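You operate a simulated robot arm through the tools that you are given. There is no shell and no other tool. Be economical: measure what you need, move in short steps, check, and stop when the job is done.

The job below is to be done with a simulated two-armed robot. You get a single attempt, and the scene is never put back.

Task
Shut milk, then water, and slacken both star nuts to 130 by turns.
Fine: start with the red one, a single mark. Two marks apart bends the end plate.

Only the result counts: the job must be done as asked and must still hold three seconds after the hand-in. Knocking over, shifting, dropping, spilling or breaking anything else fails it.

Robot
Two 7-joint arms with fingered hands on one trunk, on a base that drives. Base frame: it is fixed to the floor where the robot stands at the start and does not move with it; the origin is under the middle of the robot, x ahead of it, y to its left, z up; the surface under the hand at the start is at about z = 86. Lengths are in cm, angles in rad, forces in N, time in s.
The left shoulder is at the start at [8, 19.8, 146.5], the right one opposite. With the tool pointing down near the work surface each hand reaches from about 10 to 72 cm from the robot's upright axis, wherever it stands, measured 20 degrees to its own side. Places, roughly: black star knob [50, -30, 90]; blue star nut [60, 20, 90]; grey valve [50, -20, 90]; milk valve [60, 0, 90]; red star nut [60, 20, 120]; water valve [50, 40, 90]. Payload 4 kg a hand.
Tool frame (each hand has its own): the origin (TCP) lies between the finger pads and is the grasp point; the fingertips stand 2.6 cm ahead of it; z points along the fingers, y is the line along which they close. Largest opening 13.2 cm; the body of the gripper starts 7.3 cm behind the TCP. The gripper is a hand of 4 fingers: y runs from the thumb to the fingers, the wrist lies at [0, 0, -23.9] in the tool frame.
Orientation is that of the tool frame in the base frame, as a unit quaternion [x, y, z, w]. With the fingers straight down and closing along the base's y, the tool's x points along the base's -x, its y along +y and its z along -z.

Tools
- The arms move only by the tool arm_command. It takes "left_commands", "right_commands" or both (then of equal length, played together; a hand with none holds still); each is a list of rows, each a list of 2 entries, a list of its own where there are three numbers: the shift along the tool's x, y, z in units of 20 mm (1.0 is 20 mm), then the turn, a rotation vector about the tool's x, y, z in units of 4 degrees (1.0 is 4 degrees). In form: [[[x, y, z], [ax, ay, az]], ...]. A call has 1 to 12 rows; each row shifts and turns the commanded pose from where the row before left it, along the tool's axes as they then stand. A call with a number of a shift or a turn outside -1 to 1 is refused whole. Rows are played at 5 a second. More than 5 cm and 0.15 rad between two rows, and nothing of the call is played. Where a pose cannot be reached the arm comes as near as it can. A force on the tool above 40 N (or 10 N above the force at the start of the call, whichever is more), or a blocked arm, ends the call early, and 0.2 s more pass. In this call time passes only in rows, and 0.2 s behind the last. It gives the time, the measured TCP pose, the force on the tool (base axes), the opening and the grip force at its end, in the units of the frame above (readings bear some noise), with the torque about the TCP (base axes, N m) and any sound that the robot's microphone picked up.
- Cameras (640 x 400 px; columns grow to the right, rows downward): "scene" is now at [11.14, 2.76, 161.04]; the picture's right is [0.32, -0.95, 0.00], its down [-0.76, -0.26, -0.60] and it looks along [0.57, 0.19, -0.80] (base axes); focal length 264 px, centre (320, 200). "left" rides on the left gripper at [-6.8, 0.2, -9.7] in its tool frame; the picture's right is [-0.02, -1.00, 0.00], its down [0.82, -0.02, -0.58] and it looks along [0.58, -0.01, 0.82] (tool axes); focal length 270 px, centre (320, 200). "right" rides on the right gripper at [6.8, 0.2, -9.7] in its tool frame; the picture's right is [-0.03, 1.00, 0.00], its down [-0.82, -0.02, -0.58] and it looks along [-0.58, -0.01, 0.82] (tool axes); focal length 270 px, centre (320, 200). There is no depth. A picture from a camera that has moved, and an enlarged one, comes with that camera's place and axes in the base frame and with its lens. The place of the scene camera against the robot may be out by one fixed shift of up to 2.5 cm in any direction.
- grab_frame(camera): a new picture of that camera. The clock stands still meanwhile.
- slide_trunk(by): slides the trunk up (or, below 0, down) by that many cm; the arms and the scene camera ride with it, the base frame stays. It gives what a move gives, with no picture.
- steer(legs): drives the robot by 1 to 6 legs, each [ahead, left, turn to the left] in cm, cm and rad, along the robot's own axes; the way and the turn of a leg run together, so that a leg with both is an arc; at most 150 cm and 3.142 rad a leg. The arms and the cameras ride along, it lands a little off, and it stops where it bumps. It gives what a move gives.
- curl_fingers(finger1, finger2, finger3, thumb_bend, hand): sets how far each is bent, from 0 (flat) to 100 (curled in); at 30 the hand is open as for a grip, at 70 the pads meet at the TCP. One left out holds its place. A second passes; each finger stops where it meets its share of the squeeze, and holds until it gets a number again. It is the only way to open and close the hand. It gives what a move gives, with no picture; readings hold the bend of each and the force on the fingers (four entries, about 0 where the hand has none), thumb and palm.
- pan_tilt(pan, tilt): turns the head with the scene camera to pan (to the left, within 1.501 rad either way) and tilt (down, from -0.506 to 1.204), counted from straight ahead of the robot. It gives what a move gives.
- zoom(camera, box): a new picture of the part [left, top, right, bottom] of that camera's present view, enlarged. The clock stands still meanwhile.
- finish_job(): hands the job in; it is judged then, once.

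Work in short steps. Places have to be worked out from the pictures, the camera data and where the tool is seen: move nearer, look again, correct. Check each grasp and each placing, and mend what went wrong. You have 120 turns and 100 pictures in all, those below and enlarged ones among them. Open the grippers and draw the arms clear of the work before you hand the job in, unless the task says otherwise; then end with one line.

The tools are called after "Call:" as name(argument=value, ...) on one line, values as JSON. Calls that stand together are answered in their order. arm_command: Moves the arms, as the interface text tells. Its arguments: {"type":"object","properties":{"left_commands":{"type":"array","items":{"type":"array"}},"right_commands":{"type":"array","items":{"type":"array"}}},"required":[]} The other tools are called the same way: slide_trunk (by) slides the trunk up or down; curl_fingers (finger1, finger2, finger3, thumb_bend, hand) moves the fingers one by one; steer (legs) drives the base; pan_tilt (pan, tilt) turns the head that bears the scene camera; grab_frame (camera) takes a picture; zoom (camera, box) takes an enlarged picture of a part of a camera's view; finish_job () hands the job in.

At the start:

```text
t: 0.0
left_ee_pos: [43.38, 45.43, 99.98]
left_orientation: [0.0, 1.0, 0.0, 0.001]
left_contact_force: [0.6, 0.3, -0.3]
left_torque: [0.01, 0.0, 0.04]
left_width: 13.23
left_grasp_force: 0.1
left_shape: jaw
left_bend: [30.0, 30.0, 30.0, 30.0]
left_finger forces: [0.0, 0.0, 0.1, 0.0, 0.0, 0.1]
right_ee_pos: [63.24, -5.44, 100.07]
right_orientation: [0.0, 1.0, 0.0, 0.0]
right_contact_force: [-0.1, -0.6, -0.4]
right_torque: [0.01, 0.02, 0.0]
right_width: 13.18
right_grasp_force: 0.1
right_shape: jaw
right_bend: [30.0, 30.0, 30.0, 30.0]
right_finger forces: [0.0, 0.0, 0.0, 0.1, 0.0, 0.0]
trunk travel left (down, up): [-77.5, 6.5]
robot x, y, heading: [-0.0, -0.23, 0.003]
head pan, tilt: [0.326, 0.927]
```

scene: 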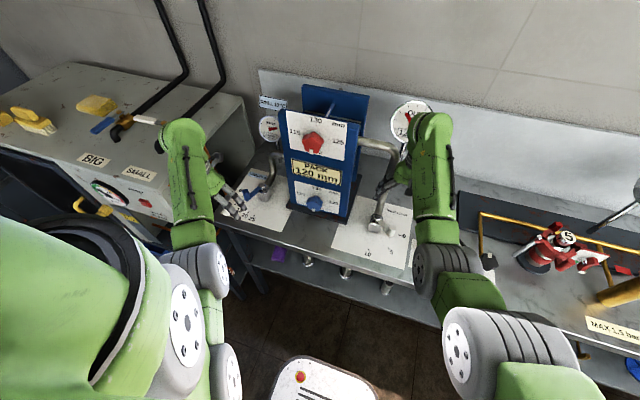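
right: 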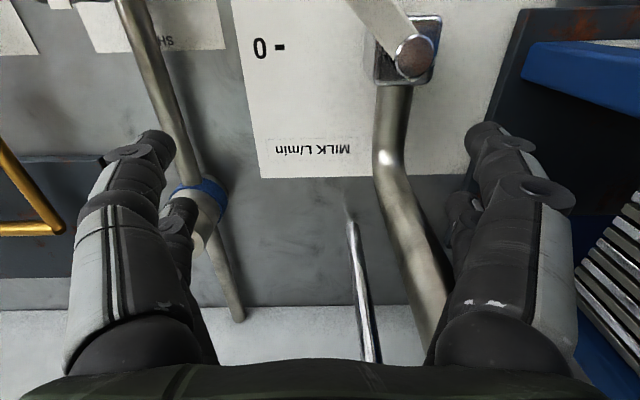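
left: 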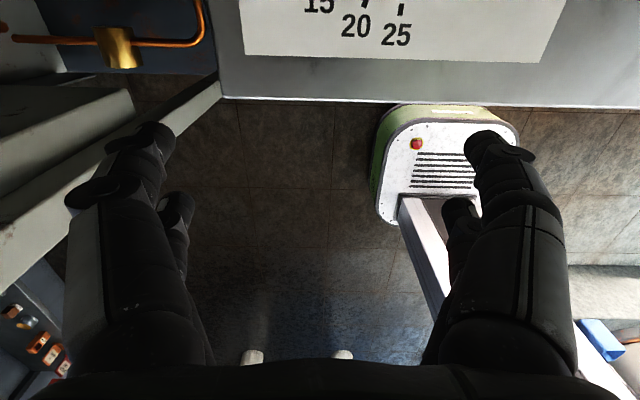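

The scene shows a plate press with a red nut above, a blue one below, and valves either side. I take enlarged looks to read the scales and levers.

Call:
zoom(camera="scene", box=[270, 80, 380, 230])

Call:
zoom(camera="scene", box=[330, 90, 490, 280])

Call:
zoom(camera="scene", box=[190, 90, 310, 240])

```text
2.67 times, centred on (325, 155) of scene
camera zoom: at [11.14, 2.76, 161.04], right [0.32, -0.95, 0.0], down [-0.76, -0.26, -0.6], along [0.57, 0.19, -0.8], focal length 705 px, centre (307, 320)
```

zoom: 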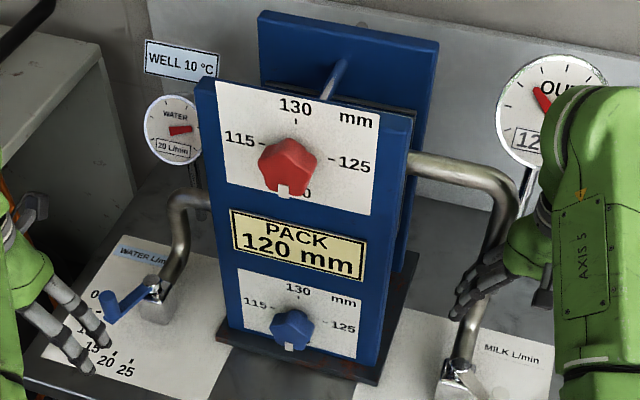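

```text
2.11 times, centred on (410, 185) of scene
camera zoom: at [11.14, 2.76, 161.04], right [0.32, -0.95, 0.0], down [-0.76, -0.26, -0.6], along [0.57, 0.19, -0.8], focal length 556 px, centre (130, 232)
```

zoom: 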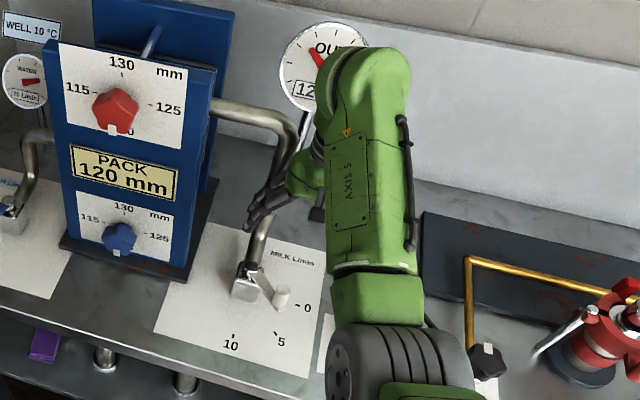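

```text
2.67 times, centred on (250, 165) of scene
camera zoom: at [11.14, 2.76, 161.04], right [0.32, -0.95, 0.0], down [-0.76, -0.26, -0.6], along [0.57, 0.19, -0.8], focal length 705 px, centre (507, 293)
```

zoom: 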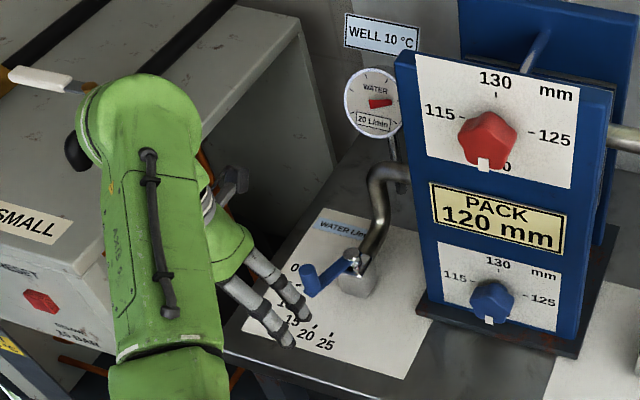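

Pointers of both nuts sit at 120 (bottom), with 125 to the right and 130 on top, so slackening is counter-clockwise, 90° a mark. I raise both hands off and back to see the valves.

Call:
arm_command(left_commands=[[[0, 0, -1], [0, 0, 0]], [[0, 0, -1], [0, 0, 0]], [[0, 0, -1], [0, 0, 0]], [[0, 0, -1], [0, 0, 0]], [[0, 0, -1], [0, 0, 0]], [[1, 0, -1], [0, 0, 0]], [[1, 0, -1], [0, 0, 0]], [[1, 0, 0], [0, 0, 0]], [[1, 0, 0], [0, 0, 0]]], right_commands=[[[0, 0, -1], [0, 0, 0]], [[0, 0, -1], [0, 0, 0]], [[0, -1, -1], [0, 0, 0]], [[0.5, -1, -1], [0, 0, 0]], [[1, -1, -1], [0, 0, 0]], [[1, -1, 0], [0, 0, 0]], [[1, -1, 0], [0, 0, 0]], [[1, -1, 0], [0, 0, 0]], [[1, 0, 0], [0, 0, 0]]])

Call:
pan_tilt(pan=0.2, tilt=0.75)

Call:
grab_frame(camera="scene")

Call:
grab_frame(camera="right")

```text
t: 2.0
left_ee_pos: [39.0, 48.49, 109.26]
left_orientation: [0.001, 1.0, 0.002, 0.001]
left_contact_force: [-0.1, -0.3, 0.6]
left_torque: [0.05, 0.0, 0.03]
left_width: 13.22
left_grasp_force: 0.0
left_shape: jaw
left_bend: [30.0, 30.0, 30.0, 30.0]
left_finger forces: [0.0, 0.0, 0.0, 0.0, 0.0, 0.0]
left hand out of reach, approached as far as the arm can: row 6, 7, 8, 9
right_ee_pos: [52.08, -17.53, 110.06]
right_orientation: [0.0, 1.0, 0.0, 0.0]
right_contact_force: [-1.1, 0.1, -0.5]
right_torque: [0.0, -0.01, -0.03]
right_width: 13.16
right_grasp_force: 0.1
right_shape: jaw
right_bend: [30.0, 30.0, 30.0, 30.0]
right_finger forces: [0.0, 0.0, 0.0, 0.1, 0.1, 0.0]
trunk travel left (down, up): [-77.5, 6.5]
robot x, y, heading: [-0.17, 0.17, -0.0]
head pan, tilt: [0.326, 0.927]
```

```text
t: 2.7
left_ee_pos: [39.09, 48.48, 109.01]
left_orientation: [0.0, 1.0, 0.002, 0.0]
left_contact_force: [-0.1, 0.1, -0.2]
left_torque: [0.01, -0.02, 0.02]
left_width: 13.19
left_grasp_force: 0.0
left_shape: jaw
left_bend: [30.0, 30.0, 30.0, 30.0]
left_finger forces: [0.0, 0.0, 0.0, 0.1, 0.1, 0.0]
right_ee_pos: [52.26, -17.41, 109.99]
right_orientation: [0.001, 1.0, 0.0, 0.0]
right_contact_force: [0.0, 0.9, 0.2]
right_torque: [0.01, -0.01, 0.01]
right_width: 13.19
right_grasp_force: 0.1
right_shape: jaw
right_bend: [30.0, 30.0, 30.0, 30.0]
right_finger forces: [0.0, 0.1, 0.1, 0.1, 0.1, 0.0]
trunk travel left (down, up): [-77.5, 6.5]
robot x, y, heading: [0.22, -0.03, 0.001]
head pan, tilt: [0.201, 0.75]
```

```text
93 pictures are left
camera scene: at [12.16, 2.04, 162.43], right [0.2, -0.98, 0.0], down [-0.67, -0.14, -0.73], along [0.72, 0.15, -0.68], focal length 264 px, centre (320, 200)
```

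scene: 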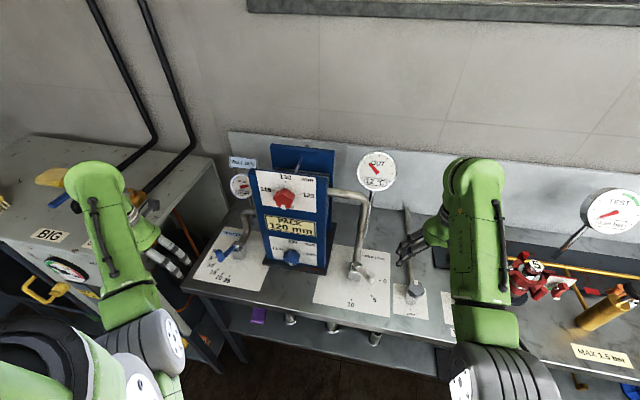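

```text
92 pictures are left
camera right: at [45.61, -17.28, 119.55], right [0.03, 1.0, 0.0], down [0.82, -0.02, 0.58], along [0.58, -0.01, -0.82], focal length 270 px, centre (320, 200)
```

right: 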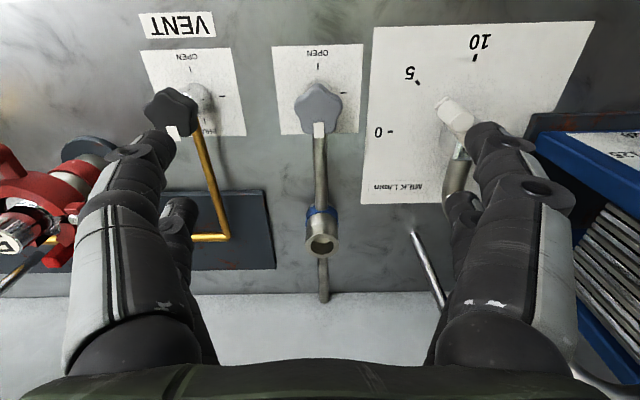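

I zoom on both valves in the new scene view.

Call:
zoom(camera="scene", box=[310, 220, 410, 320])

Call:
zoom(camera="scene", box=[190, 200, 290, 300])

Call:
zoom(camera="scene", box=[210, 140, 410, 280])

```text
4.00 times, centred on (360, 270) of scene
camera zoom: at [12.16, 2.04, 162.43], right [0.2, -0.98, 0.0], down [-0.67, -0.14, -0.73], along [0.72, 0.15, -0.68], focal length 1057 px, centre (160, -80)
```

zoom: 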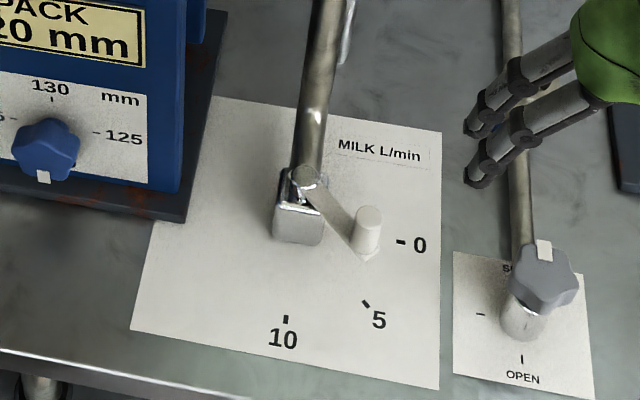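

```text
4.00 times, centred on (240, 250) of scene
camera zoom: at [12.16, 2.04, 162.43], right [0.2, -0.98, 0.0], down [-0.67, -0.14, -0.73], along [0.72, 0.15, -0.68], focal length 1057 px, centre (640, 0)
```

zoom: 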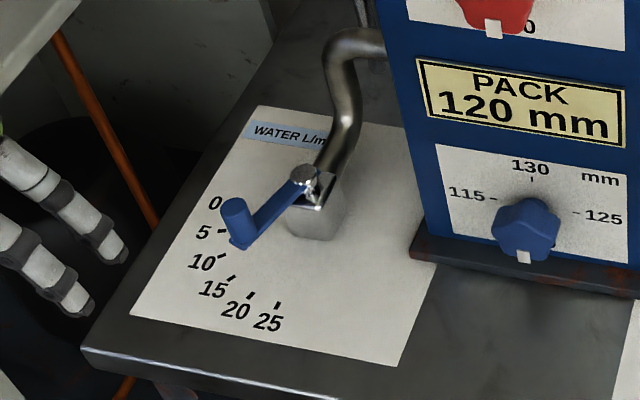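

```text
2.86 times, centred on (310, 210) of scene
camera zoom: at [12.16, 2.04, 162.43], right [0.2, -0.98, 0.0], down [-0.67, -0.14, -0.73], along [0.72, 0.15, -0.68], focal length 755 px, centre (349, 171)
```

zoom: 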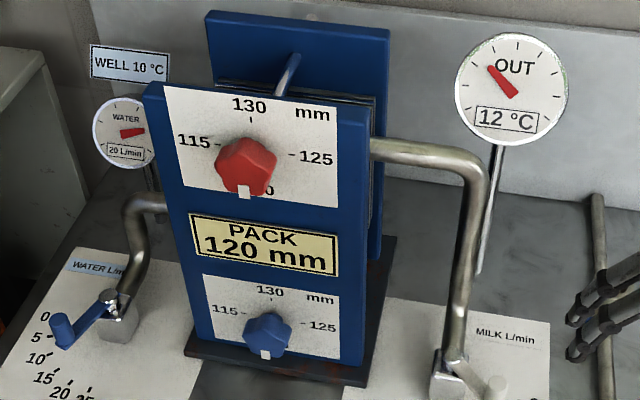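

Reading: milk lever at 5 (0 is to the right, -y), water lever at 20 (0 is to the left). I bring the right hand toward the milk peg, turning it about -68° so it closes along the peg's path.

Call:
arm_command(right_commands=[[[0, 1, 0], [0, 0, -1]], [[0, 1, 0], [0, 0, -1]], [[0, 0.8, 0], [0, 0, -1]], [[0, 0.8, 0], [0, 0, -1]], [[0, 0.6, 0], [0, 0, -1]], [[0, 0.6, 0], [0, 0, -1]], [[0, 0, 0], [0, 0, -1]], [[0, 0, 0], [0, 0, -1]], [[0, 0, 0], [0, 0, -1]], [[0, 0, 0], [0, 0, -1]], [[0, 0, 0], [0, 0, -1]], [[0, 0, 0], [0, 0, -1]]])

Call:
grab_frame(camera="right")

```text
t: 5.3
left_ee_pos: [39.1, 48.56, 109.11]
left_orientation: [0.0, 1.0, 0.002, 0.001]
left_contact_force: [-1.0, 0.0, 0.0]
left_torque: [0.01, 0.0, 0.01]
left_width: 13.2
left_grasp_force: 0.0
left_shape: jaw
left_bend: [30.0, 30.0, 30.0, 30.0]
left_finger forces: [0.0, 0.0, 0.1, 0.0, 0.0, 0.1]
right_ee_pos: [50.77, -8.02, 110.13]
right_orientation: [-0.407, 0.913, 0.0, 0.0]
right_contact_force: [0.0, 0.2, -0.5]
right_torque: [0.01, 0.04, 0.0]
right_width: 13.21
right_grasp_force: 0.1
right_shape: jaw
right_bend: [30.0, 30.0, 30.0, 30.0]
right_finger forces: [0.0, 0.1, 0.0, 0.1, 0.0, 0.1]
trunk travel left (down, up): [-77.5, 6.5]
robot x, y, heading: [0.06, 0.13, 0.003]
head pan, tilt: [0.201, 0.75]
```

```text
88 pictures are left
camera right: at [46.2, -13.08, 119.54], right [-0.73, 0.69, 0.0], down [0.56, 0.59, 0.58], along [0.4, 0.42, -0.82], focal length 270 px, centre (320, 200)
```

right: 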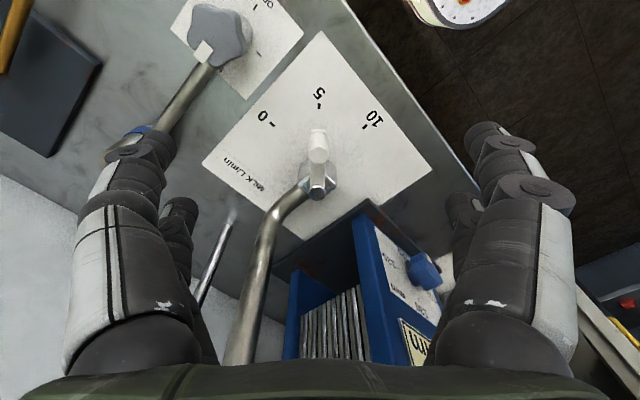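

Clear view of the milk lever at 5. I zoom in to locate the peg and pivot.

Call:
zoom(camera="right", box=[240, 80, 400, 220])

```text
2.86 times, centred on (320, 150) of right
camera zoom: at [46.2, -13.08, 119.54], right [-0.73, 0.69, 0.0], down [0.56, 0.59, 0.58], along [0.4, 0.42, -0.82], focal length 772 px, centre (320, 343)
```

zoom: 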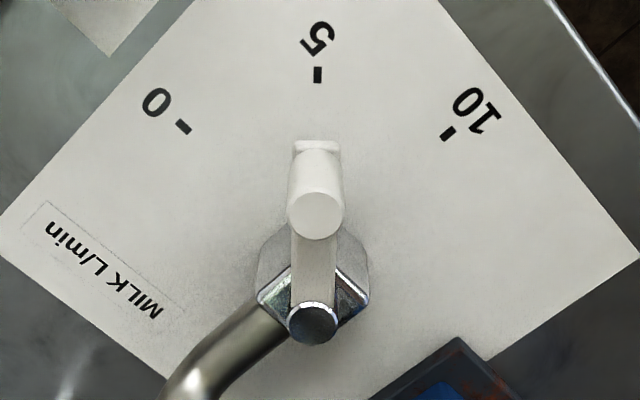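

Computed: milk pivot axis at (58.9, -0.2), peg about (54.5, -4.6), from z≈91.5 to 95.3. I finish the turn, move above the peg and lower partway for a check.

Call:
arm_command(right_commands=[[[0, 0, 0], [0, 0, -1]], [[0, 0, 0], [0, 0, -1]], [[0, 0, 0], [0, 0, -1]], [[0, 0, 0], [0, 0, -1]], [[0, 0, 0], [0, 0, -1]], [[-0.76, -0.36, 0], [0, 0, 0]], [[-0.76, -0.36, 0], [0, 0, 0]], [[-0.76, -0.36, 0], [0, 0, 0]], [[0, 0, 1], [0, 0, 0]], [[0, 0, 1], [0, 0, 0]], [[0, 0, 1], [0, 0, 0]], [[0, 0, 1], [0, 0, 0]]])

Call:
grab_frame(camera="right")

```text
t: 7.9
left_ee_pos: [39.15, 48.49, 109.13]
left_orientation: [-0.001, 1.0, 0.002, 0.001]
left_contact_force: [0.3, 0.0, -0.6]
left_torque: [-0.01, -0.02, -0.01]
left_width: 13.22
left_grasp_force: 0.0
left_shape: jaw
left_bend: [30.0, 30.0, 30.0, 30.0]
left_finger forces: [0.1, 0.1, 0.0, 0.0, 0.1, 0.0]
right_ee_pos: [54.36, -4.71, 102.14]
right_orientation: [-0.559, 0.829, 0.0, 0.001]
right_contact_force: [0.2, -0.3, 1.1]
right_torque: [0.0, 0.03, 0.01]
right_width: 13.23
right_grasp_force: 0.1
right_shape: jaw
right_bend: [30.0, 30.0, 30.0, 30.0]
right_finger forces: [0.0, 0.1, 0.0, 0.0, 0.0, 0.0]
trunk travel left (down, up): [-77.5, 6.5]
robot x, y, heading: [-0.19, -0.11, 0.004]
head pan, tilt: [0.201, 0.75]
```

```text
86 pictures are left
camera right: at [51.88, -10.97, 111.61], right [-0.92, 0.4, 0.0], down [0.33, 0.75, 0.58], along [0.23, 0.53, -0.82], focal length 270 px, centre (320, 200)
```

right: 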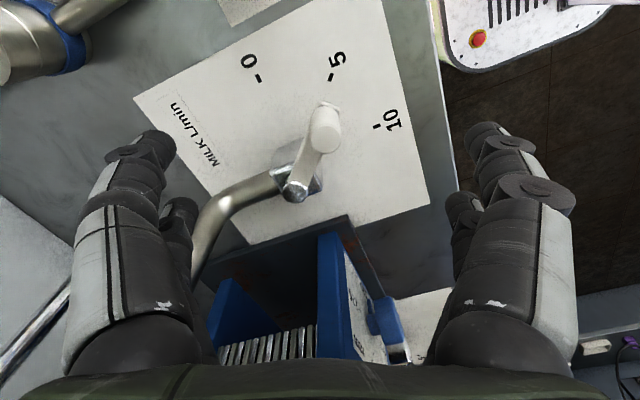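

Peg is at about (54.2, -4.7), right under the TCP. I go down to z≈94.7.

Call:
arm_command(right_commands=[[[0, 0, 1], [0, 0, 0]], [[0, 0, 1], [0, 0, 0]], [[0, 0, 1], [0, 0, 0]], [[0, 0, 0.7], [0, 0, 0]]])

Call:
grab_frame(camera="right")

```text
t: 8.9
left_ee_pos: [39.19, 48.48, 109.15]
left_orientation: [-0.001, 1.0, 0.001, 0.001]
left_contact_force: [0.9, 0.2, 0.3]
left_torque: [0.01, -0.03, 0.01]
left_width: 13.19
left_grasp_force: 0.1
left_shape: jaw
left_bend: [30.0, 30.0, 30.0, 30.0]
left_finger forces: [0.1, 0.1, 0.1, 0.0, 0.0, 0.0]
right_ee_pos: [54.57, -4.39, 94.66]
right_orientation: [-0.559, 0.829, 0.0, 0.0]
right_contact_force: [0.6, -0.7, -0.1]
right_torque: [-0.02, -0.02, -0.01]
right_width: 13.19
right_grasp_force: 0.2
right_shape: jaw
right_bend: [30.0, 30.0, 30.0, 30.0]
right_finger forces: [0.0, 0.0, 0.0, 0.1, 0.0, 0.1]
trunk travel left (down, up): [-77.5, 6.5]
robot x, y, heading: [-0.1, -0.37, -0.002]
head pan, tilt: [0.201, 0.75]
```

```text
85 pictures are left
camera right: at [52.05, -10.76, 104.18], right [-0.92, 0.4, 0.0], down [0.32, 0.75, 0.58], along [0.23, 0.53, -0.82], focal length 270 px, centre (320, 200)
```

right: 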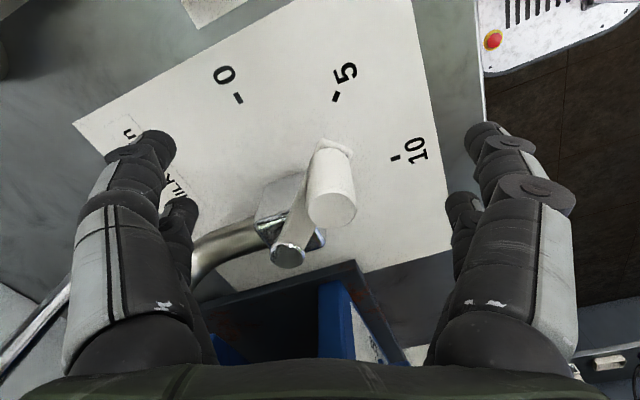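

Peg sits between the fingers; I close gently on it.

Call:
curl_fingers(hand="right", finger1=66, finger2=66, finger3=66, thumb_bend=66)

Call:
grab_frame(camera="right")

```text
t: 9.9
left_ee_pos: [39.16, 48.37, 109.13]
left_orientation: [0.0, 1.0, 0.002, 0.001]
left_contact_force: [-0.5, 0.4, 0.6]
left_torque: [0.02, -0.02, -0.03]
left_width: 13.17
left_grasp_force: 0.0
left_shape: jaw
left_bend: [30.0, 30.0, 30.0, 30.0]
left_finger forces: [0.1, 0.1, 0.0, 0.0, 0.0, 0.0]
right_ee_pos: [54.61, -4.48, 94.67]
right_orientation: [-0.559, 0.829, 0.0, 0.0]
right_contact_force: [0.7, -1.2, -1.3]
right_torque: [-0.06, 0.02, -0.09]
right_width: 1.84
right_grasp_force: 2.1
right_shape: fingers
right_bend: [63.0, 66.0, 61.0, 66.0]
right_finger forces: [2.0, 0.1, 3.2, 0.1, 0.0, 0.1]
trunk travel left (down, up): [-77.5, 6.5]
robot x, y, heading: [-0.04, -0.14, 0.002]
head pan, tilt: [0.201, 0.75]
```

```text
84 pictures are left
camera right: at [52.06, -10.81, 104.16], right [-0.92, 0.4, 0.0], down [0.33, 0.75, 0.58], along [0.23, 0.53, -0.82], focal length 270 px, centre (320, 200)
```

right: 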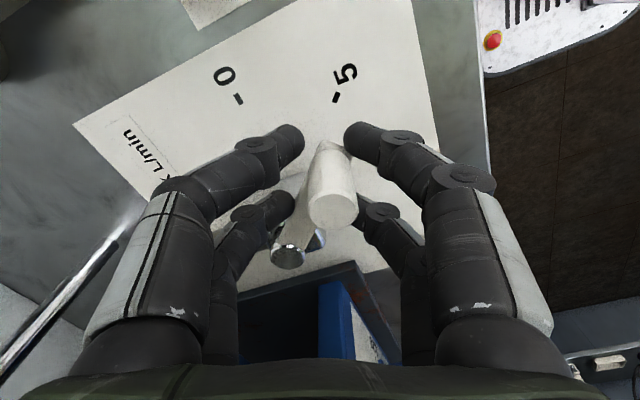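

Fingers hold the peg lightly. I sweep it along the arc toward 0.

Call:
arm_command(right_commands=[[[0.15, -0.48, 0], [0, 0, 0]], [[0.08, -0.48, 0], [0, 0, 0]], [[0, -0.48, 0], [0, 0, 0]], [[-0.08, -0.48, 0], [0, 0, 0]], [[-0.12, -0.4, 0], [0, 0, 0]]])

Call:
grab_frame(camera="right")

```text
t: 11.1
left_ee_pos: [39.06, 48.42, 109.19]
left_orientation: [0.001, 1.0, 0.001, 0.002]
left_contact_force: [-0.7, 0.4, -0.2]
left_torque: [-0.02, 0.03, -0.01]
left_width: 13.18
left_grasp_force: 0.0
left_shape: jaw
left_bend: [30.0, 30.0, 30.0, 30.0]
left_finger forces: [0.1, 0.0, 0.0, 0.0, 0.0, 0.0]
right_ee_pos: [58.77, -6.32, 94.37]
right_orientation: [-0.559, 0.829, 0.0, 0.0]
right_contact_force: [-10.2, -9.9, 2.8]
right_torque: [-0.2, 0.22, 0.24]
right_width: 1.29
right_grasp_force: 5.6
right_shape: fingers
right_bend: [66.0, 61.0, 66.0, 66.0]
right_finger forces: [0.1, 8.3, 0.0, 0.1, 3.2, 0.0]
trunk travel left (down, up): [-77.5, 6.5]
robot x, y, heading: [0.08, 0.0, -0.002]
head pan, tilt: [0.201, 0.75]
```

```text
83 pictures are left
camera right: at [56.22, -12.54, 104.03], right [-0.92, 0.4, 0.0], down [0.32, 0.75, 0.58], along [0.23, 0.53, -0.82], focal length 270 px, centre (320, 200)
```

right: 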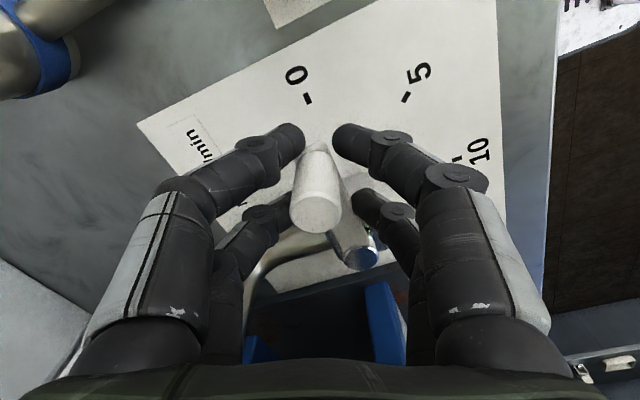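

Peg computed at about (59.1, -6.3), i.e. at 0. I open and lift straight up to verify.

Call:
curl_fingers(hand="right", finger1=30, finger2=30, finger3=30, thumb_bend=30)

Call:
arm_command(right_commands=[[[0, 0, -1], [0, 0, 0]], [[0, 0, -1], [0, 0, 0]], [[0, 0, -1], [0, 0, 0]], [[0, 0, -1], [0, 0, 0]], [[0, 0, -1], [0, 0, 0]], [[0.5, 0, -1], [0, 0, 0]]])

Call:
zoom(camera="right", box=[200, 50, 440, 240])

Call:
zoom(camera="scene", box=[210, 140, 410, 320])

```text
t: 12.1
left_ee_pos: [39.16, 48.49, 109.08]
left_orientation: [0.0, 1.0, 0.001, 0.001]
left_contact_force: [0.1, 0.5, -0.1]
left_torque: [0.04, -0.01, -0.02]
left_width: 13.2
left_grasp_force: 0.0
left_shape: jaw
left_bend: [30.0, 30.0, 30.0, 30.0]
left_finger forces: [0.0, 0.0, 0.0, 0.1, 0.0, 0.0]
right_ee_pos: [58.9, -6.23, 94.56]
right_orientation: [-0.559, 0.829, 0.0, 0.0]
right_contact_force: [0.1, -0.3, -0.1]
right_torque: [0.04, 0.0, -0.03]
right_width: 13.24
right_grasp_force: 0.1
right_shape: fingers
right_bend: [30.0, 30.0, 30.0, 30.0]
right_finger forces: [0.0, 0.0, 0.0, 0.0, 0.0, 0.0]
trunk travel left (down, up): [-77.5, 6.5]
robot x, y, heading: [-0.06, -0.06, -0.003]
head pan, tilt: [0.201, 0.75]
```

```text
t: 13.5
left_ee_pos: [39.09, 48.43, 109.18]
left_orientation: [0.0, 1.0, 0.002, 0.0]
left_contact_force: [-0.5, -0.3, 0.4]
left_torque: [0.0, 0.01, -0.03]
left_width: 13.2
left_grasp_force: 0.1
left_shape: jaw
left_bend: [30.0, 30.0, 30.0, 30.0]
left_finger forces: [0.0, 0.1, 0.0, 0.0, 0.1, 0.1]
right_ee_pos: [58.31, -7.47, 106.52]
right_orientation: [-0.559, 0.829, 0.0, 0.0]
right_contact_force: [0.7, -0.1, 0.3]
right_torque: [0.0, 0.0, 0.02]
right_width: 13.28
right_grasp_force: 0.0
right_shape: fingers
right_bend: [30.0, 30.0, 30.0, 30.0]
right_finger forces: [0.1, 0.0, 0.0, 0.0, 0.0, 0.1]
trunk travel left (down, up): [-77.5, 6.5]
robot x, y, heading: [-0.15, 0.23, -0.002]
head pan, tilt: [0.201, 0.75]
```

```text
2.11 times, centred on (320, 145) of right
camera zoom: at [55.73, -13.78, 116.09], right [-0.92, 0.4, 0.0], down [0.32, 0.75, 0.58], along [0.23, 0.53, -0.82], focal length 569 px, centre (320, 316)
```

zoom: 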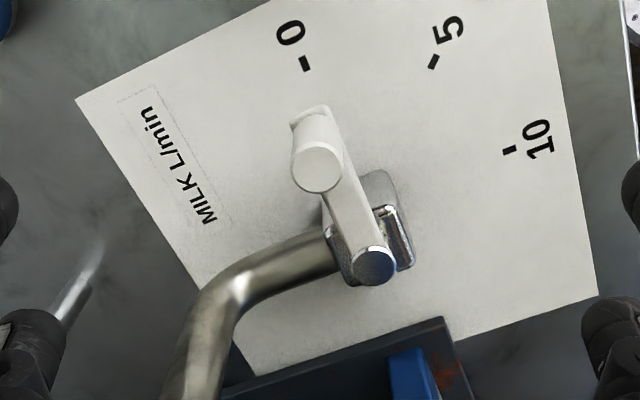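

```text
2.22 times, centred on (310, 230) of scene
camera zoom: at [12.18, 1.98, 162.43], right [0.2, -0.98, 0.0], down [-0.67, -0.14, -0.73], along [0.72, 0.15, -0.68], focal length 587 px, centre (342, 133)
```

zoom: 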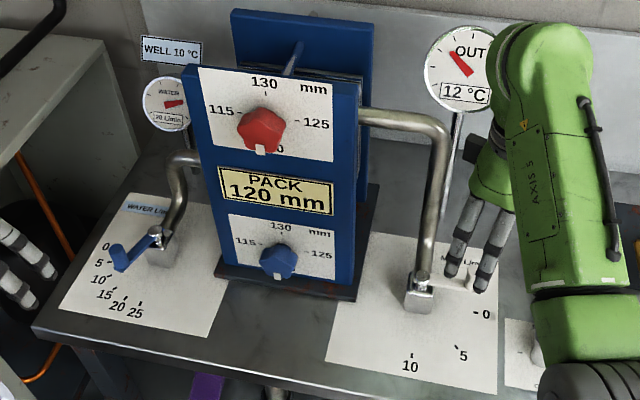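

Milk lever is at 0 (pivot and peg line up within ~1°). Now water: estimated axis (58.9, 39.3), peg about (53, 41). I move the left hand forward and start turning it so its camera points outward; the right hand draws back.

Call:
arm_command(left_commands=[[[-1, 0, 0], [0, 0, 0]], [[-1, 0, 0], [0, 0, 0]], [[-1, -0.5, 0], [0, 0, 0]], [[-1, -0.5, 0], [0, 0, -1]], [[-1, -0.5, 0], [0, 0, -1]], [[0, 0, 0], [0, 0, -1]], [[0, 0, 0], [0, 0, -1]], [[0, 0, 0], [0, 0, -1]], [[0, 0, 0], [0, 0, -1]], [[0, 0, 0], [0, 0, -1]], [[0, 0, 0], [0, 0, -1]]], right_commands=[[[0, 0, -1], [0, 0, 0]], [[0.5, 0, -1], [0, 0, 0]], [[0.5, 0.5, 0], [0, 0, 0]], [[1, 0.5, 0], [0, 0, 0]], [[1, 0.5, 0], [0, 0, 0]], [[1, 0.5, 0], [0, 0, 0]], [[1, 0.5, 0], [0, 0, 0]], [[1, 0.5, 0], [0, 0, 0]], [[0, 0, 0], [0, 0, 0]], [[0, 0, 0], [0, 0, 0]], [[0, 0, 0], [0, 0, 0]]])

```text
t: 15.9
left_ee_pos: [49.21, 45.62, 109.14]
left_orientation: [-0.276, 0.961, 0.001, 0.001]
left_contact_force: [0.4, -0.4, 0.0]
left_torque: [-0.01, 0.01, 0.0]
left_width: 13.2
left_grasp_force: 0.0
left_shape: jaw
left_bend: [30.0, 30.0, 30.0, 30.0]
left_finger forces: [0.1, 0.1, 0.0, 0.1, 0.1, 0.0]
right_ee_pos: [50.01, -16.3, 108.71]
right_orientation: [-0.559, 0.829, -0.001, 0.0]
right_contact_force: [1.1, 0.3, -0.6]
right_torque: [0.01, -0.01, -0.02]
right_width: 13.26
right_grasp_force: 0.1
right_shape: fingers
right_bend: [30.0, 30.0, 30.0, 30.0]
right_finger forces: [0.0, 0.1, 0.0, 0.0, 0.1, 0.0]
right hand out of reach, approached as far as the arm can: row 7, 8
trunk travel left (down, up): [-77.5, 6.5]
robot x, y, heading: [-0.19, -0.38, 0.002]
head pan, tilt: [0.201, 0.75]
```

Turning works; I continue the left hand's turn.

Call:
arm_command(left_commands=[[[0, 0, 0], [0, 0, -1]], [[0, 0, 0], [0, 0, -1]], [[0, 0, 0], [0, 0, -1]], [[0, 0, 0], [0, 0, -1]], [[0, 0, 0], [0, 0, -1]], [[0, 0, 0], [0, 0, -1]], [[0, 0, 0], [0, 0, -1]], [[0, 0, 0], [0, 0, -1]], [[0, 0, 0], [0, 0, -1]], [[0, 0, 0], [0, 0, -1]], [[0, 0, 0], [0, 0, -1]], [[0, 0, 0], [0, 0, -1]]])

Call:
grab_frame(camera="left")

```text
t: 18.5
left_ee_pos: [46.65, 51.22, 102.78]
left_orientation: [-0.64, 0.769, -0.001, 0.004]
left_contact_force: [0.9, -0.8, -0.5]
left_torque: [0.01, -0.01, 0.01]
left_width: 13.2
left_grasp_force: 0.1
left_shape: jaw
left_bend: [30.0, 30.0, 30.0, 30.0]
left_finger forces: [0.1, 0.0, 0.0, 0.1, 0.0, 0.1]
left hand out of reach, approached as far as the arm can: row 9, 10, 11, 12
right_ee_pos: [49.92, -16.0, 108.84]
right_orientation: [-0.559, 0.829, 0.0, 0.0]
right_contact_force: [0.8, -0.6, 0.5]
right_torque: [-0.02, 0.01, 0.03]
right_width: 13.24
right_grasp_force: 0.1
right_shape: fingers
right_bend: [30.0, 30.0, 30.0, 30.0]
right_finger forces: [0.1, 0.1, 0.1, 0.0, 0.0, 0.0]
trunk travel left (down, up): [-77.5, 6.5]
robot x, y, heading: [-0.03, -0.09, -0.003]
head pan, tilt: [0.201, 0.75]
```

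```text
80 pictures are left
camera left: at [47.65, 57.92, 112.59], right [0.99, -0.16, 0.01], down [-0.13, -0.81, 0.57], along [-0.08, -0.57, -0.82], focal length 270 px, centre (320, 200)
```

left: 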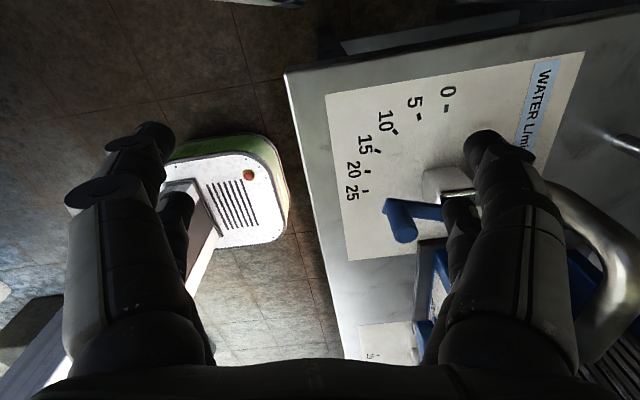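

The wrist limits near 80° that way. I'll instead grasp with the natural orientation and turn the hand with the peg, so I turn it back, taking a look on the way.

Call:
arm_command(left_commands=[[[0, 0, -1], [0, 0, 1]], [[0, 0, -1], [0, 0, 1]], [[0, 0, -1], [0, 0, 1]], [[0, 0, 0], [0, 0, 1]], [[0, 0, 0], [0, 0, 1]], [[0, 0, 0], [0, 0, 1]], [[0, 0, 0], [0, 0, 1]], [[0, 0, 0], [0, 0, 1]], [[0, 0, 0], [0, 0, 1]], [[0, 0, 0], [0, 0, 1]], [[0, 0, 0], [0, 0, 1]], [[0, 0, 0], [0, 0, 1]]])

Call:
grab_frame(camera="left")

```text
t: 21.1
left_ee_pos: [46.71, 51.11, 108.9]
left_orientation: [-0.275, 0.962, 0.001, 0.001]
left_contact_force: [0.6, 0.0, 0.6]
left_torque: [0.01, 0.04, 0.01]
left_width: 13.19
left_grasp_force: 0.0
left_shape: jaw
left_bend: [30.0, 30.0, 30.0, 30.0]
left_finger forces: [0.1, 0.0, 0.0, 0.1, 0.0, 0.0]
right_ee_pos: [49.8, -16.09, 108.87]
right_orientation: [-0.559, 0.829, 0.0, 0.0]
right_contact_force: [-0.6, 0.2, 0.0]
right_torque: [0.0, -0.02, 0.03]
right_width: 13.25
right_grasp_force: 0.1
right_shape: fingers
right_bend: [30.0, 30.0, 30.0, 30.0]
right_finger forces: [0.1, 0.0, 0.0, 0.0, 0.0, 0.1]
trunk travel left (down, up): [-77.5, 6.5]
robot x, y, heading: [-0.21, -0.06, 0.002]
head pan, tilt: [0.201, 0.75]
```

```text
79 pictures are left
camera left: at [52.42, 54.91, 118.49], right [0.55, -0.84, 0.0], down [-0.68, -0.45, 0.58], along [-0.48, -0.32, -0.82], focal length 270 px, centre (320, 200)
```

left: 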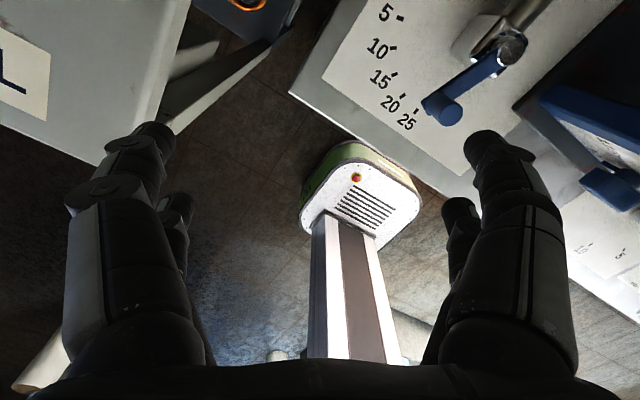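

Water axis ≈(58.9, 39.6), peg ≈(52.8, 41.5). I finish turning to square and hover over the peg.

Call:
arm_command(left_commands=[[[0, 0, 0], [0, 0, 1]], [[0, 0, 0], [0, 0, 1]], [[0, 0, 0], [0, 0, 1]], [[0, 0, 0], [0, 0, 1]], [[0, 0, 0], [0, 0, 1]], [[0, 0, 0], [0, 0, 1]], [[0, 0, 0], [0, 0, 1]], [[-0.75, -1, 0], [0, 0, 1]], [[-0.75, -1, 0], [0, 0, 0]], [[-0.75, -1, 0], [0, 0, 0]], [[-0.75, -1, 0.5], [0, 0, 0]], [[0, -0.8, 1], [0, 0, 0]]])

Call:
grab_frame(camera="left")

```text
t: 23.7
left_ee_pos: [52.96, 41.81, 105.79]
left_orientation: [0.001, 1.0, 0.001, -0.001]
left_contact_force: [0.2, 0.3, -0.3]
left_torque: [0.01, -0.02, -0.04]
left_width: 13.19
left_grasp_force: 0.0
left_shape: jaw
left_bend: [30.0, 30.0, 30.0, 30.0]
left_finger forces: [0.0, 0.0, 0.0, 0.0, 0.1, 0.0]
right_ee_pos: [49.9, -16.03, 108.86]
right_orientation: [-0.56, 0.829, 0.0, 0.0]
right_contact_force: [0.0, -1.0, -0.3]
right_torque: [0.01, 0.02, 0.02]
right_width: 13.27
right_grasp_force: 0.1
right_shape: fingers
right_bend: [30.0, 30.0, 30.0, 30.0]
right_finger forces: [0.1, 0.1, 0.0, 0.1, 0.0, 0.0]
trunk travel left (down, up): [-77.5, 6.5]
robot x, y, heading: [0.04, -0.37, 0.004]
head pan, tilt: [0.201, 0.75]
```

```text
78 pictures are left
camera left: at [59.75, 41.95, 115.35], right [0.02, -1.0, 0.0], down [-0.82, -0.02, 0.58], along [-0.58, -0.01, -0.82], focal length 270 px, centre (320, 200)
```

left: 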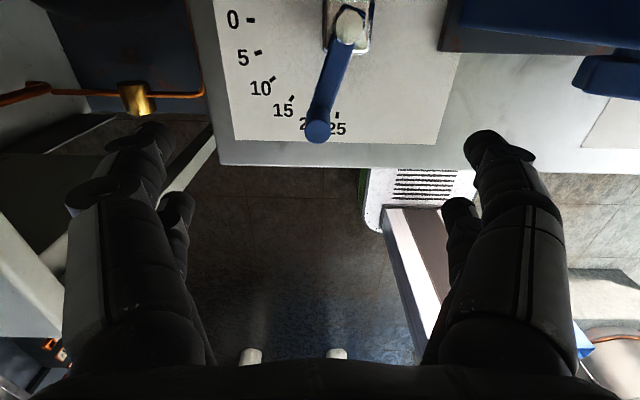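

Peg at ≈(52.6, 42.0), centre of the dial (58.9, 40.0). I descend to z≈94.7.

Call:
arm_command(left_commands=[[[0.15, 0.1, 1], [0, 0, 0]], [[0, 0, 1], [0, 0, 0]], [[0, 0, 1], [0, 0, 0]], [[0, 0, 1], [0, 0, 0]], [[0, 0, 1], [0, 0, 0]], [[0, 0, 0.55], [0, 0, 0]]])

Call:
grab_frame(camera="left")

```text
t: 25.1
left_ee_pos: [52.56, 42.06, 94.71]
left_orientation: [0.0, 1.0, 0.001, 0.0]
left_contact_force: [-0.1, -0.1, -0.1]
left_torque: [0.03, -0.01, 0.0]
left_width: 13.16
left_grasp_force: 0.0
left_shape: jaw
left_bend: [30.0, 30.0, 30.0, 30.0]
left_finger forces: [0.0, 0.0, 0.0, 0.0, 0.1, 0.1]
right_ee_pos: [49.91, -16.15, 108.83]
right_orientation: [-0.559, 0.829, 0.0, 0.001]
right_contact_force: [0.0, -0.1, -0.2]
right_torque: [-0.01, 0.01, 0.01]
right_width: 13.24
right_grasp_force: 0.1
right_shape: fingers
right_bend: [30.0, 30.0, 30.0, 30.0]
right_finger forces: [0.0, 0.0, 0.1, 0.0, 0.1, 0.0]
trunk travel left (down, up): [-77.5, 6.5]
robot x, y, heading: [-0.05, 0.1, -0.002]
head pan, tilt: [0.201, 0.75]
```

```text
77 pictures are left
camera left: at [59.34, 42.3, 104.43], right [0.02, -1.0, 0.0], down [-0.82, -0.02, 0.58], along [-0.58, -0.01, -0.82], focal length 270 px, centre (320, 200)
```

left: 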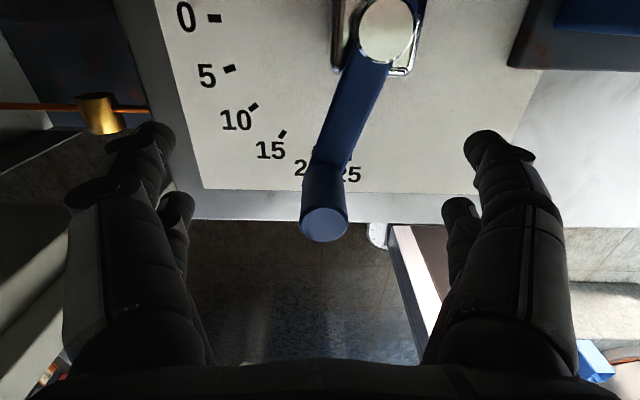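

Peg is centered in the jaw. I close on it firmly.

Call:
curl_fingers(hand="left", finger1=70, finger2=70, finger3=70, thumb_bend=70)

Call:
grab_frame(camera="left")

```text
t: 26.1
left_ee_pos: [52.49, 42.09, 94.63]
left_orientation: [0.001, 1.0, 0.001, 0.0]
left_contact_force: [1.4, -2.7, -3.0]
left_torque: [-0.02, 0.02, -0.08]
left_width: 1.72
left_grasp_force: 4.9
left_shape: fingers
left_bend: [65.0, 70.0, 70.0, 66.0]
left_finger forces: [4.4, 0.1, 0.1, 0.0, 6.2, 0.1]
right_ee_pos: [50.06, -16.09, 108.78]
right_orientation: [-0.559, 0.829, 0.0, -0.001]
right_contact_force: [0.5, 0.2, -0.3]
right_torque: [-0.01, 0.04, -0.04]
right_width: 13.24
right_grasp_force: 0.1
right_shape: fingers
right_bend: [30.0, 30.0, 30.0, 30.0]
right_finger forces: [0.0, 0.0, 0.0, 0.1, 0.0, 0.0]
trunk travel left (down, up): [-77.5, 6.5]
robot x, y, heading: [0.1, 0.1, -0.0]
head pan, tilt: [0.201, 0.75]
```

```text
76 pictures are left
camera left: at [59.39, 42.24, 104.4], right [0.02, -1.0, 0.0], down [-0.82, -0.02, 0.58], along [-0.58, -0.01, -0.82], focal length 270 px, centre (320, 200)
```

left: 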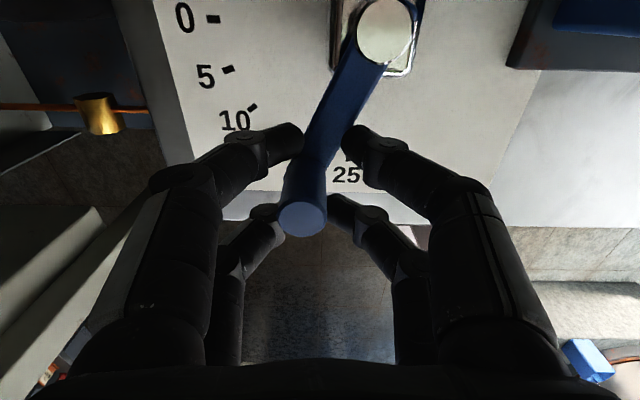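

Finger and thumb hold the peg. I sweep the first half of the arc clockwise, turning the hand along.

Call:
arm_command(left_commands=[[[-0.124, 0.322, 0], [0, 0, 1]], [[-0.135, 0.318, 0], [0, 0, 1]], [[-0.146, 0.313, 0], [0, 0, 1]], [[-0.157, 0.307, 0], [0, 0, 1]], [[-0.167, 0.302, 0], [0, 0, 1]], [[-0.178, 0.296, 0], [0, 0, 1]]])

Call:
grab_frame(camera="left")

```text
t: 27.5
left_ee_pos: [54.75, 44.98, 94.71]
left_orientation: [0.208, 0.978, 0.001, 0.001]
left_contact_force: [-5.7, -3.9, 0.5]
left_torque: [-0.06, 0.11, -0.39]
left_width: 1.89
left_grasp_force: 10.1
left_shape: fingers
left_bend: [66.0, 70.0, 70.0, 66.0]
left_finger forces: [6.7, 0.4, 0.0, 0.1, 13.1, 0.1]
right_ee_pos: [49.86, -16.18, 108.93]
right_orientation: [-0.559, 0.829, 0.0, 0.0]
right_contact_force: [-0.6, 0.6, -0.1]
right_torque: [0.01, -0.03, 0.0]
right_width: 13.27
right_grasp_force: 0.0
right_shape: fingers
right_bend: [30.0, 30.0, 30.0, 30.0]
right_finger forces: [0.0, 0.0, 0.0, 0.1, 0.1, 0.0]
trunk travel left (down, up): [-77.5, 6.5]
robot x, y, heading: [0.08, -0.02, 0.005]
head pan, tilt: [0.201, 0.75]
```

```text
75 pictures are left
camera left: at [61.15, 42.45, 104.37], right [-0.39, -0.92, 0.0], down [-0.75, 0.31, 0.58], along [-0.53, 0.22, -0.82], focal length 270 px, centre (320, 200)
```

left: 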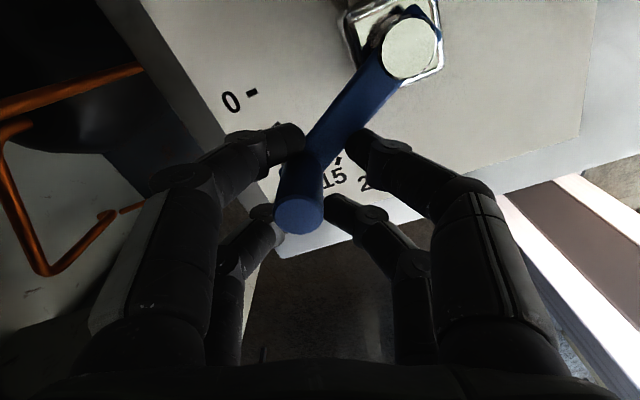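

The peg follows well. I play the second half of the arc.

Call:
arm_command(left_commands=[[[-0.188, 0.289, 0], [0, 0, 1]], [[-0.198, 0.283, 0], [0, 0, 1]], [[-0.208, 0.276, 0], [0, 0, 1]], [[-0.217, 0.268, 0], [0, 0, 1]], [[-0.226, 0.26, 0], [0, 0, 1]], [[-0.235, 0.252, 0], [0, 0, 1]]])

Call:
grab_frame(camera="left")

```text
t: 28.9
left_ee_pos: [58.08, 46.66, 94.9]
left_orientation: [0.408, 0.913, 0.002, 0.0]
left_contact_force: [-17.1, -1.6, -1.5]
left_torque: [0.0, 0.41, -0.56]
left_width: 2.09
left_grasp_force: 11.3
left_shape: fingers
left_bend: [68.0, 70.0, 70.0, 64.0]
left_finger forces: [2.5, 0.0, 0.1, 0.1, 20.0, 0.0]
right_ee_pos: [49.68, -16.01, 109.05]
right_orientation: [-0.56, 0.829, -0.002, 0.002]
right_contact_force: [-0.1, -0.9, -0.4]
right_torque: [-0.03, 0.03, -0.01]
right_width: 13.26
right_grasp_force: 0.1
right_shape: fingers
right_bend: [30.0, 30.0, 30.0, 30.0]
right_finger forces: [0.0, 0.0, 0.1, 0.0, 0.0, 0.1]
trunk travel left (down, up): [-77.5, 6.5]
robot x, y, heading: [0.03, -0.02, 0.001]
head pan, tilt: [0.201, 0.75]
```

```text
74 pictures are left
camera left: at [62.93, 41.62, 104.51], right [-0.73, -0.69, 0.0], down [-0.56, 0.59, 0.58], along [-0.4, 0.42, -0.82], focal length 270 px, centre (320, 200)
```

left: 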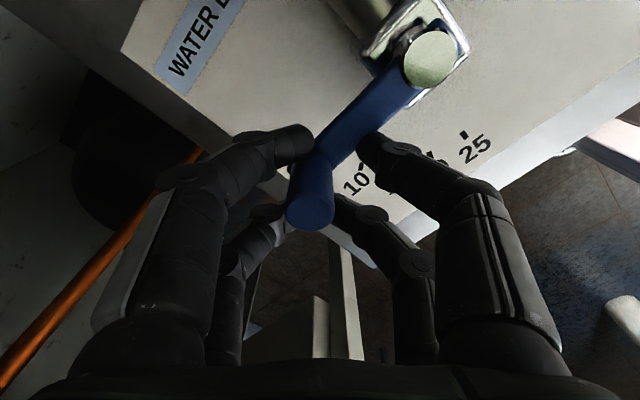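

Peg computed at (59.1, 46.1), the 0 direction, and resistance rose (stop). I open, lift off and check lever and gauge.

Call:
curl_fingers(hand="left", finger1=30, finger2=30, finger3=30, thumb_bend=30)

Call:
arm_command(left_commands=[[[0, 0, -1], [0, 0, 0]], [[0, 0, -1], [0, 0, 0]], [[0, 0, -1], [0, 0, 0]], [[0, 0, -1], [0, 0, 0]], [[0, 0, -1], [0, 0, 0]], [[0, 0, -1], [0, 0, 0]]])

Call:
zoom(camera="left", box=[220, 0, 480, 200])

Call:
zoom(camera="scene", box=[190, 140, 410, 320])

```text
t: 29.9
left_ee_pos: [58.69, 46.36, 94.62]
left_orientation: [0.406, 0.914, 0.002, -0.001]
left_contact_force: [0.1, 0.4, -0.5]
left_torque: [0.01, 0.01, -0.01]
left_width: 13.25
left_grasp_force: 0.1
left_shape: fingers
left_bend: [30.0, 30.0, 30.0, 30.0]
left_finger forces: [0.0, 0.0, 0.0, 0.1, 0.0, 0.1]
right_ee_pos: [49.98, -16.07, 108.76]
right_orientation: [-0.559, 0.829, 0.0, 0.0]
right_contact_force: [-0.3, -0.7, -0.3]
right_torque: [-0.01, -0.03, -0.02]
right_width: 13.26
right_grasp_force: 0.0
right_shape: fingers
right_bend: [30.0, 30.0, 30.0, 30.0]
right_finger forces: [0.0, 0.1, 0.0, 0.0, 0.0, 0.0]
trunk travel left (down, up): [-77.5, 6.5]
robot x, y, heading: [-0.18, -0.12, 0.002]
head pan, tilt: [0.201, 0.75]
```

```text
t: 31.3
left_ee_pos: [58.67, 46.65, 106.5]
left_orientation: [0.407, 0.914, 0.001, 0.001]
left_contact_force: [-0.8, 0.1, -0.4]
left_torque: [0.02, 0.0, -0.01]
left_width: 13.23
left_grasp_force: 0.2
left_shape: fingers
left_bend: [30.0, 30.0, 30.0, 30.0]
left_finger forces: [0.1, 0.0, 0.1, 0.1, 0.0, 0.0]
right_ee_pos: [49.98, -16.18, 108.86]
right_orientation: [-0.559, 0.829, 0.001, 0.0]
right_contact_force: [-0.5, -0.5, 0.2]
right_torque: [0.0, 0.03, 0.03]
right_width: 13.3
right_grasp_force: 0.1
right_shape: fingers
right_bend: [30.0, 30.0, 30.0, 30.0]
right_finger forces: [0.0, 0.0, 0.0, 0.1, 0.0, 0.0]
trunk travel left (down, up): [-77.5, 6.5]
robot x, y, heading: [-0.06, -0.13, -0.004]
head pan, tilt: [0.201, 0.75]
```

```text
2.00 times, centred on (350, 100) of left
camera zoom: at [63.47, 41.59, 116.24], right [-0.73, -0.69, 0.0], down [-0.56, 0.59, 0.58], along [-0.4, 0.42, -0.82], focal length 541 px, centre (260, 400)
```

zoom: 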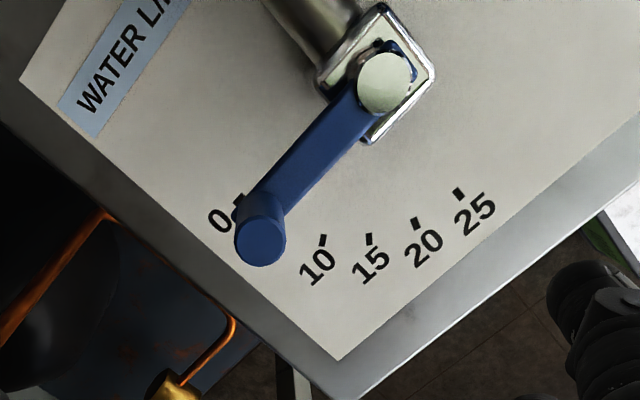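

```text
2.22 times, centred on (300, 230) of scene
camera zoom: at [12.25, 2.0, 162.42], right [0.2, -0.98, 0.0], down [-0.67, -0.14, -0.73], along [0.72, 0.15, -0.68], focal length 587 px, centre (364, 133)
```

zoom: 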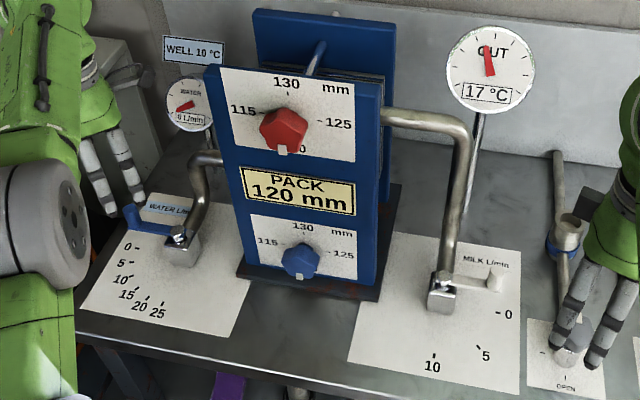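

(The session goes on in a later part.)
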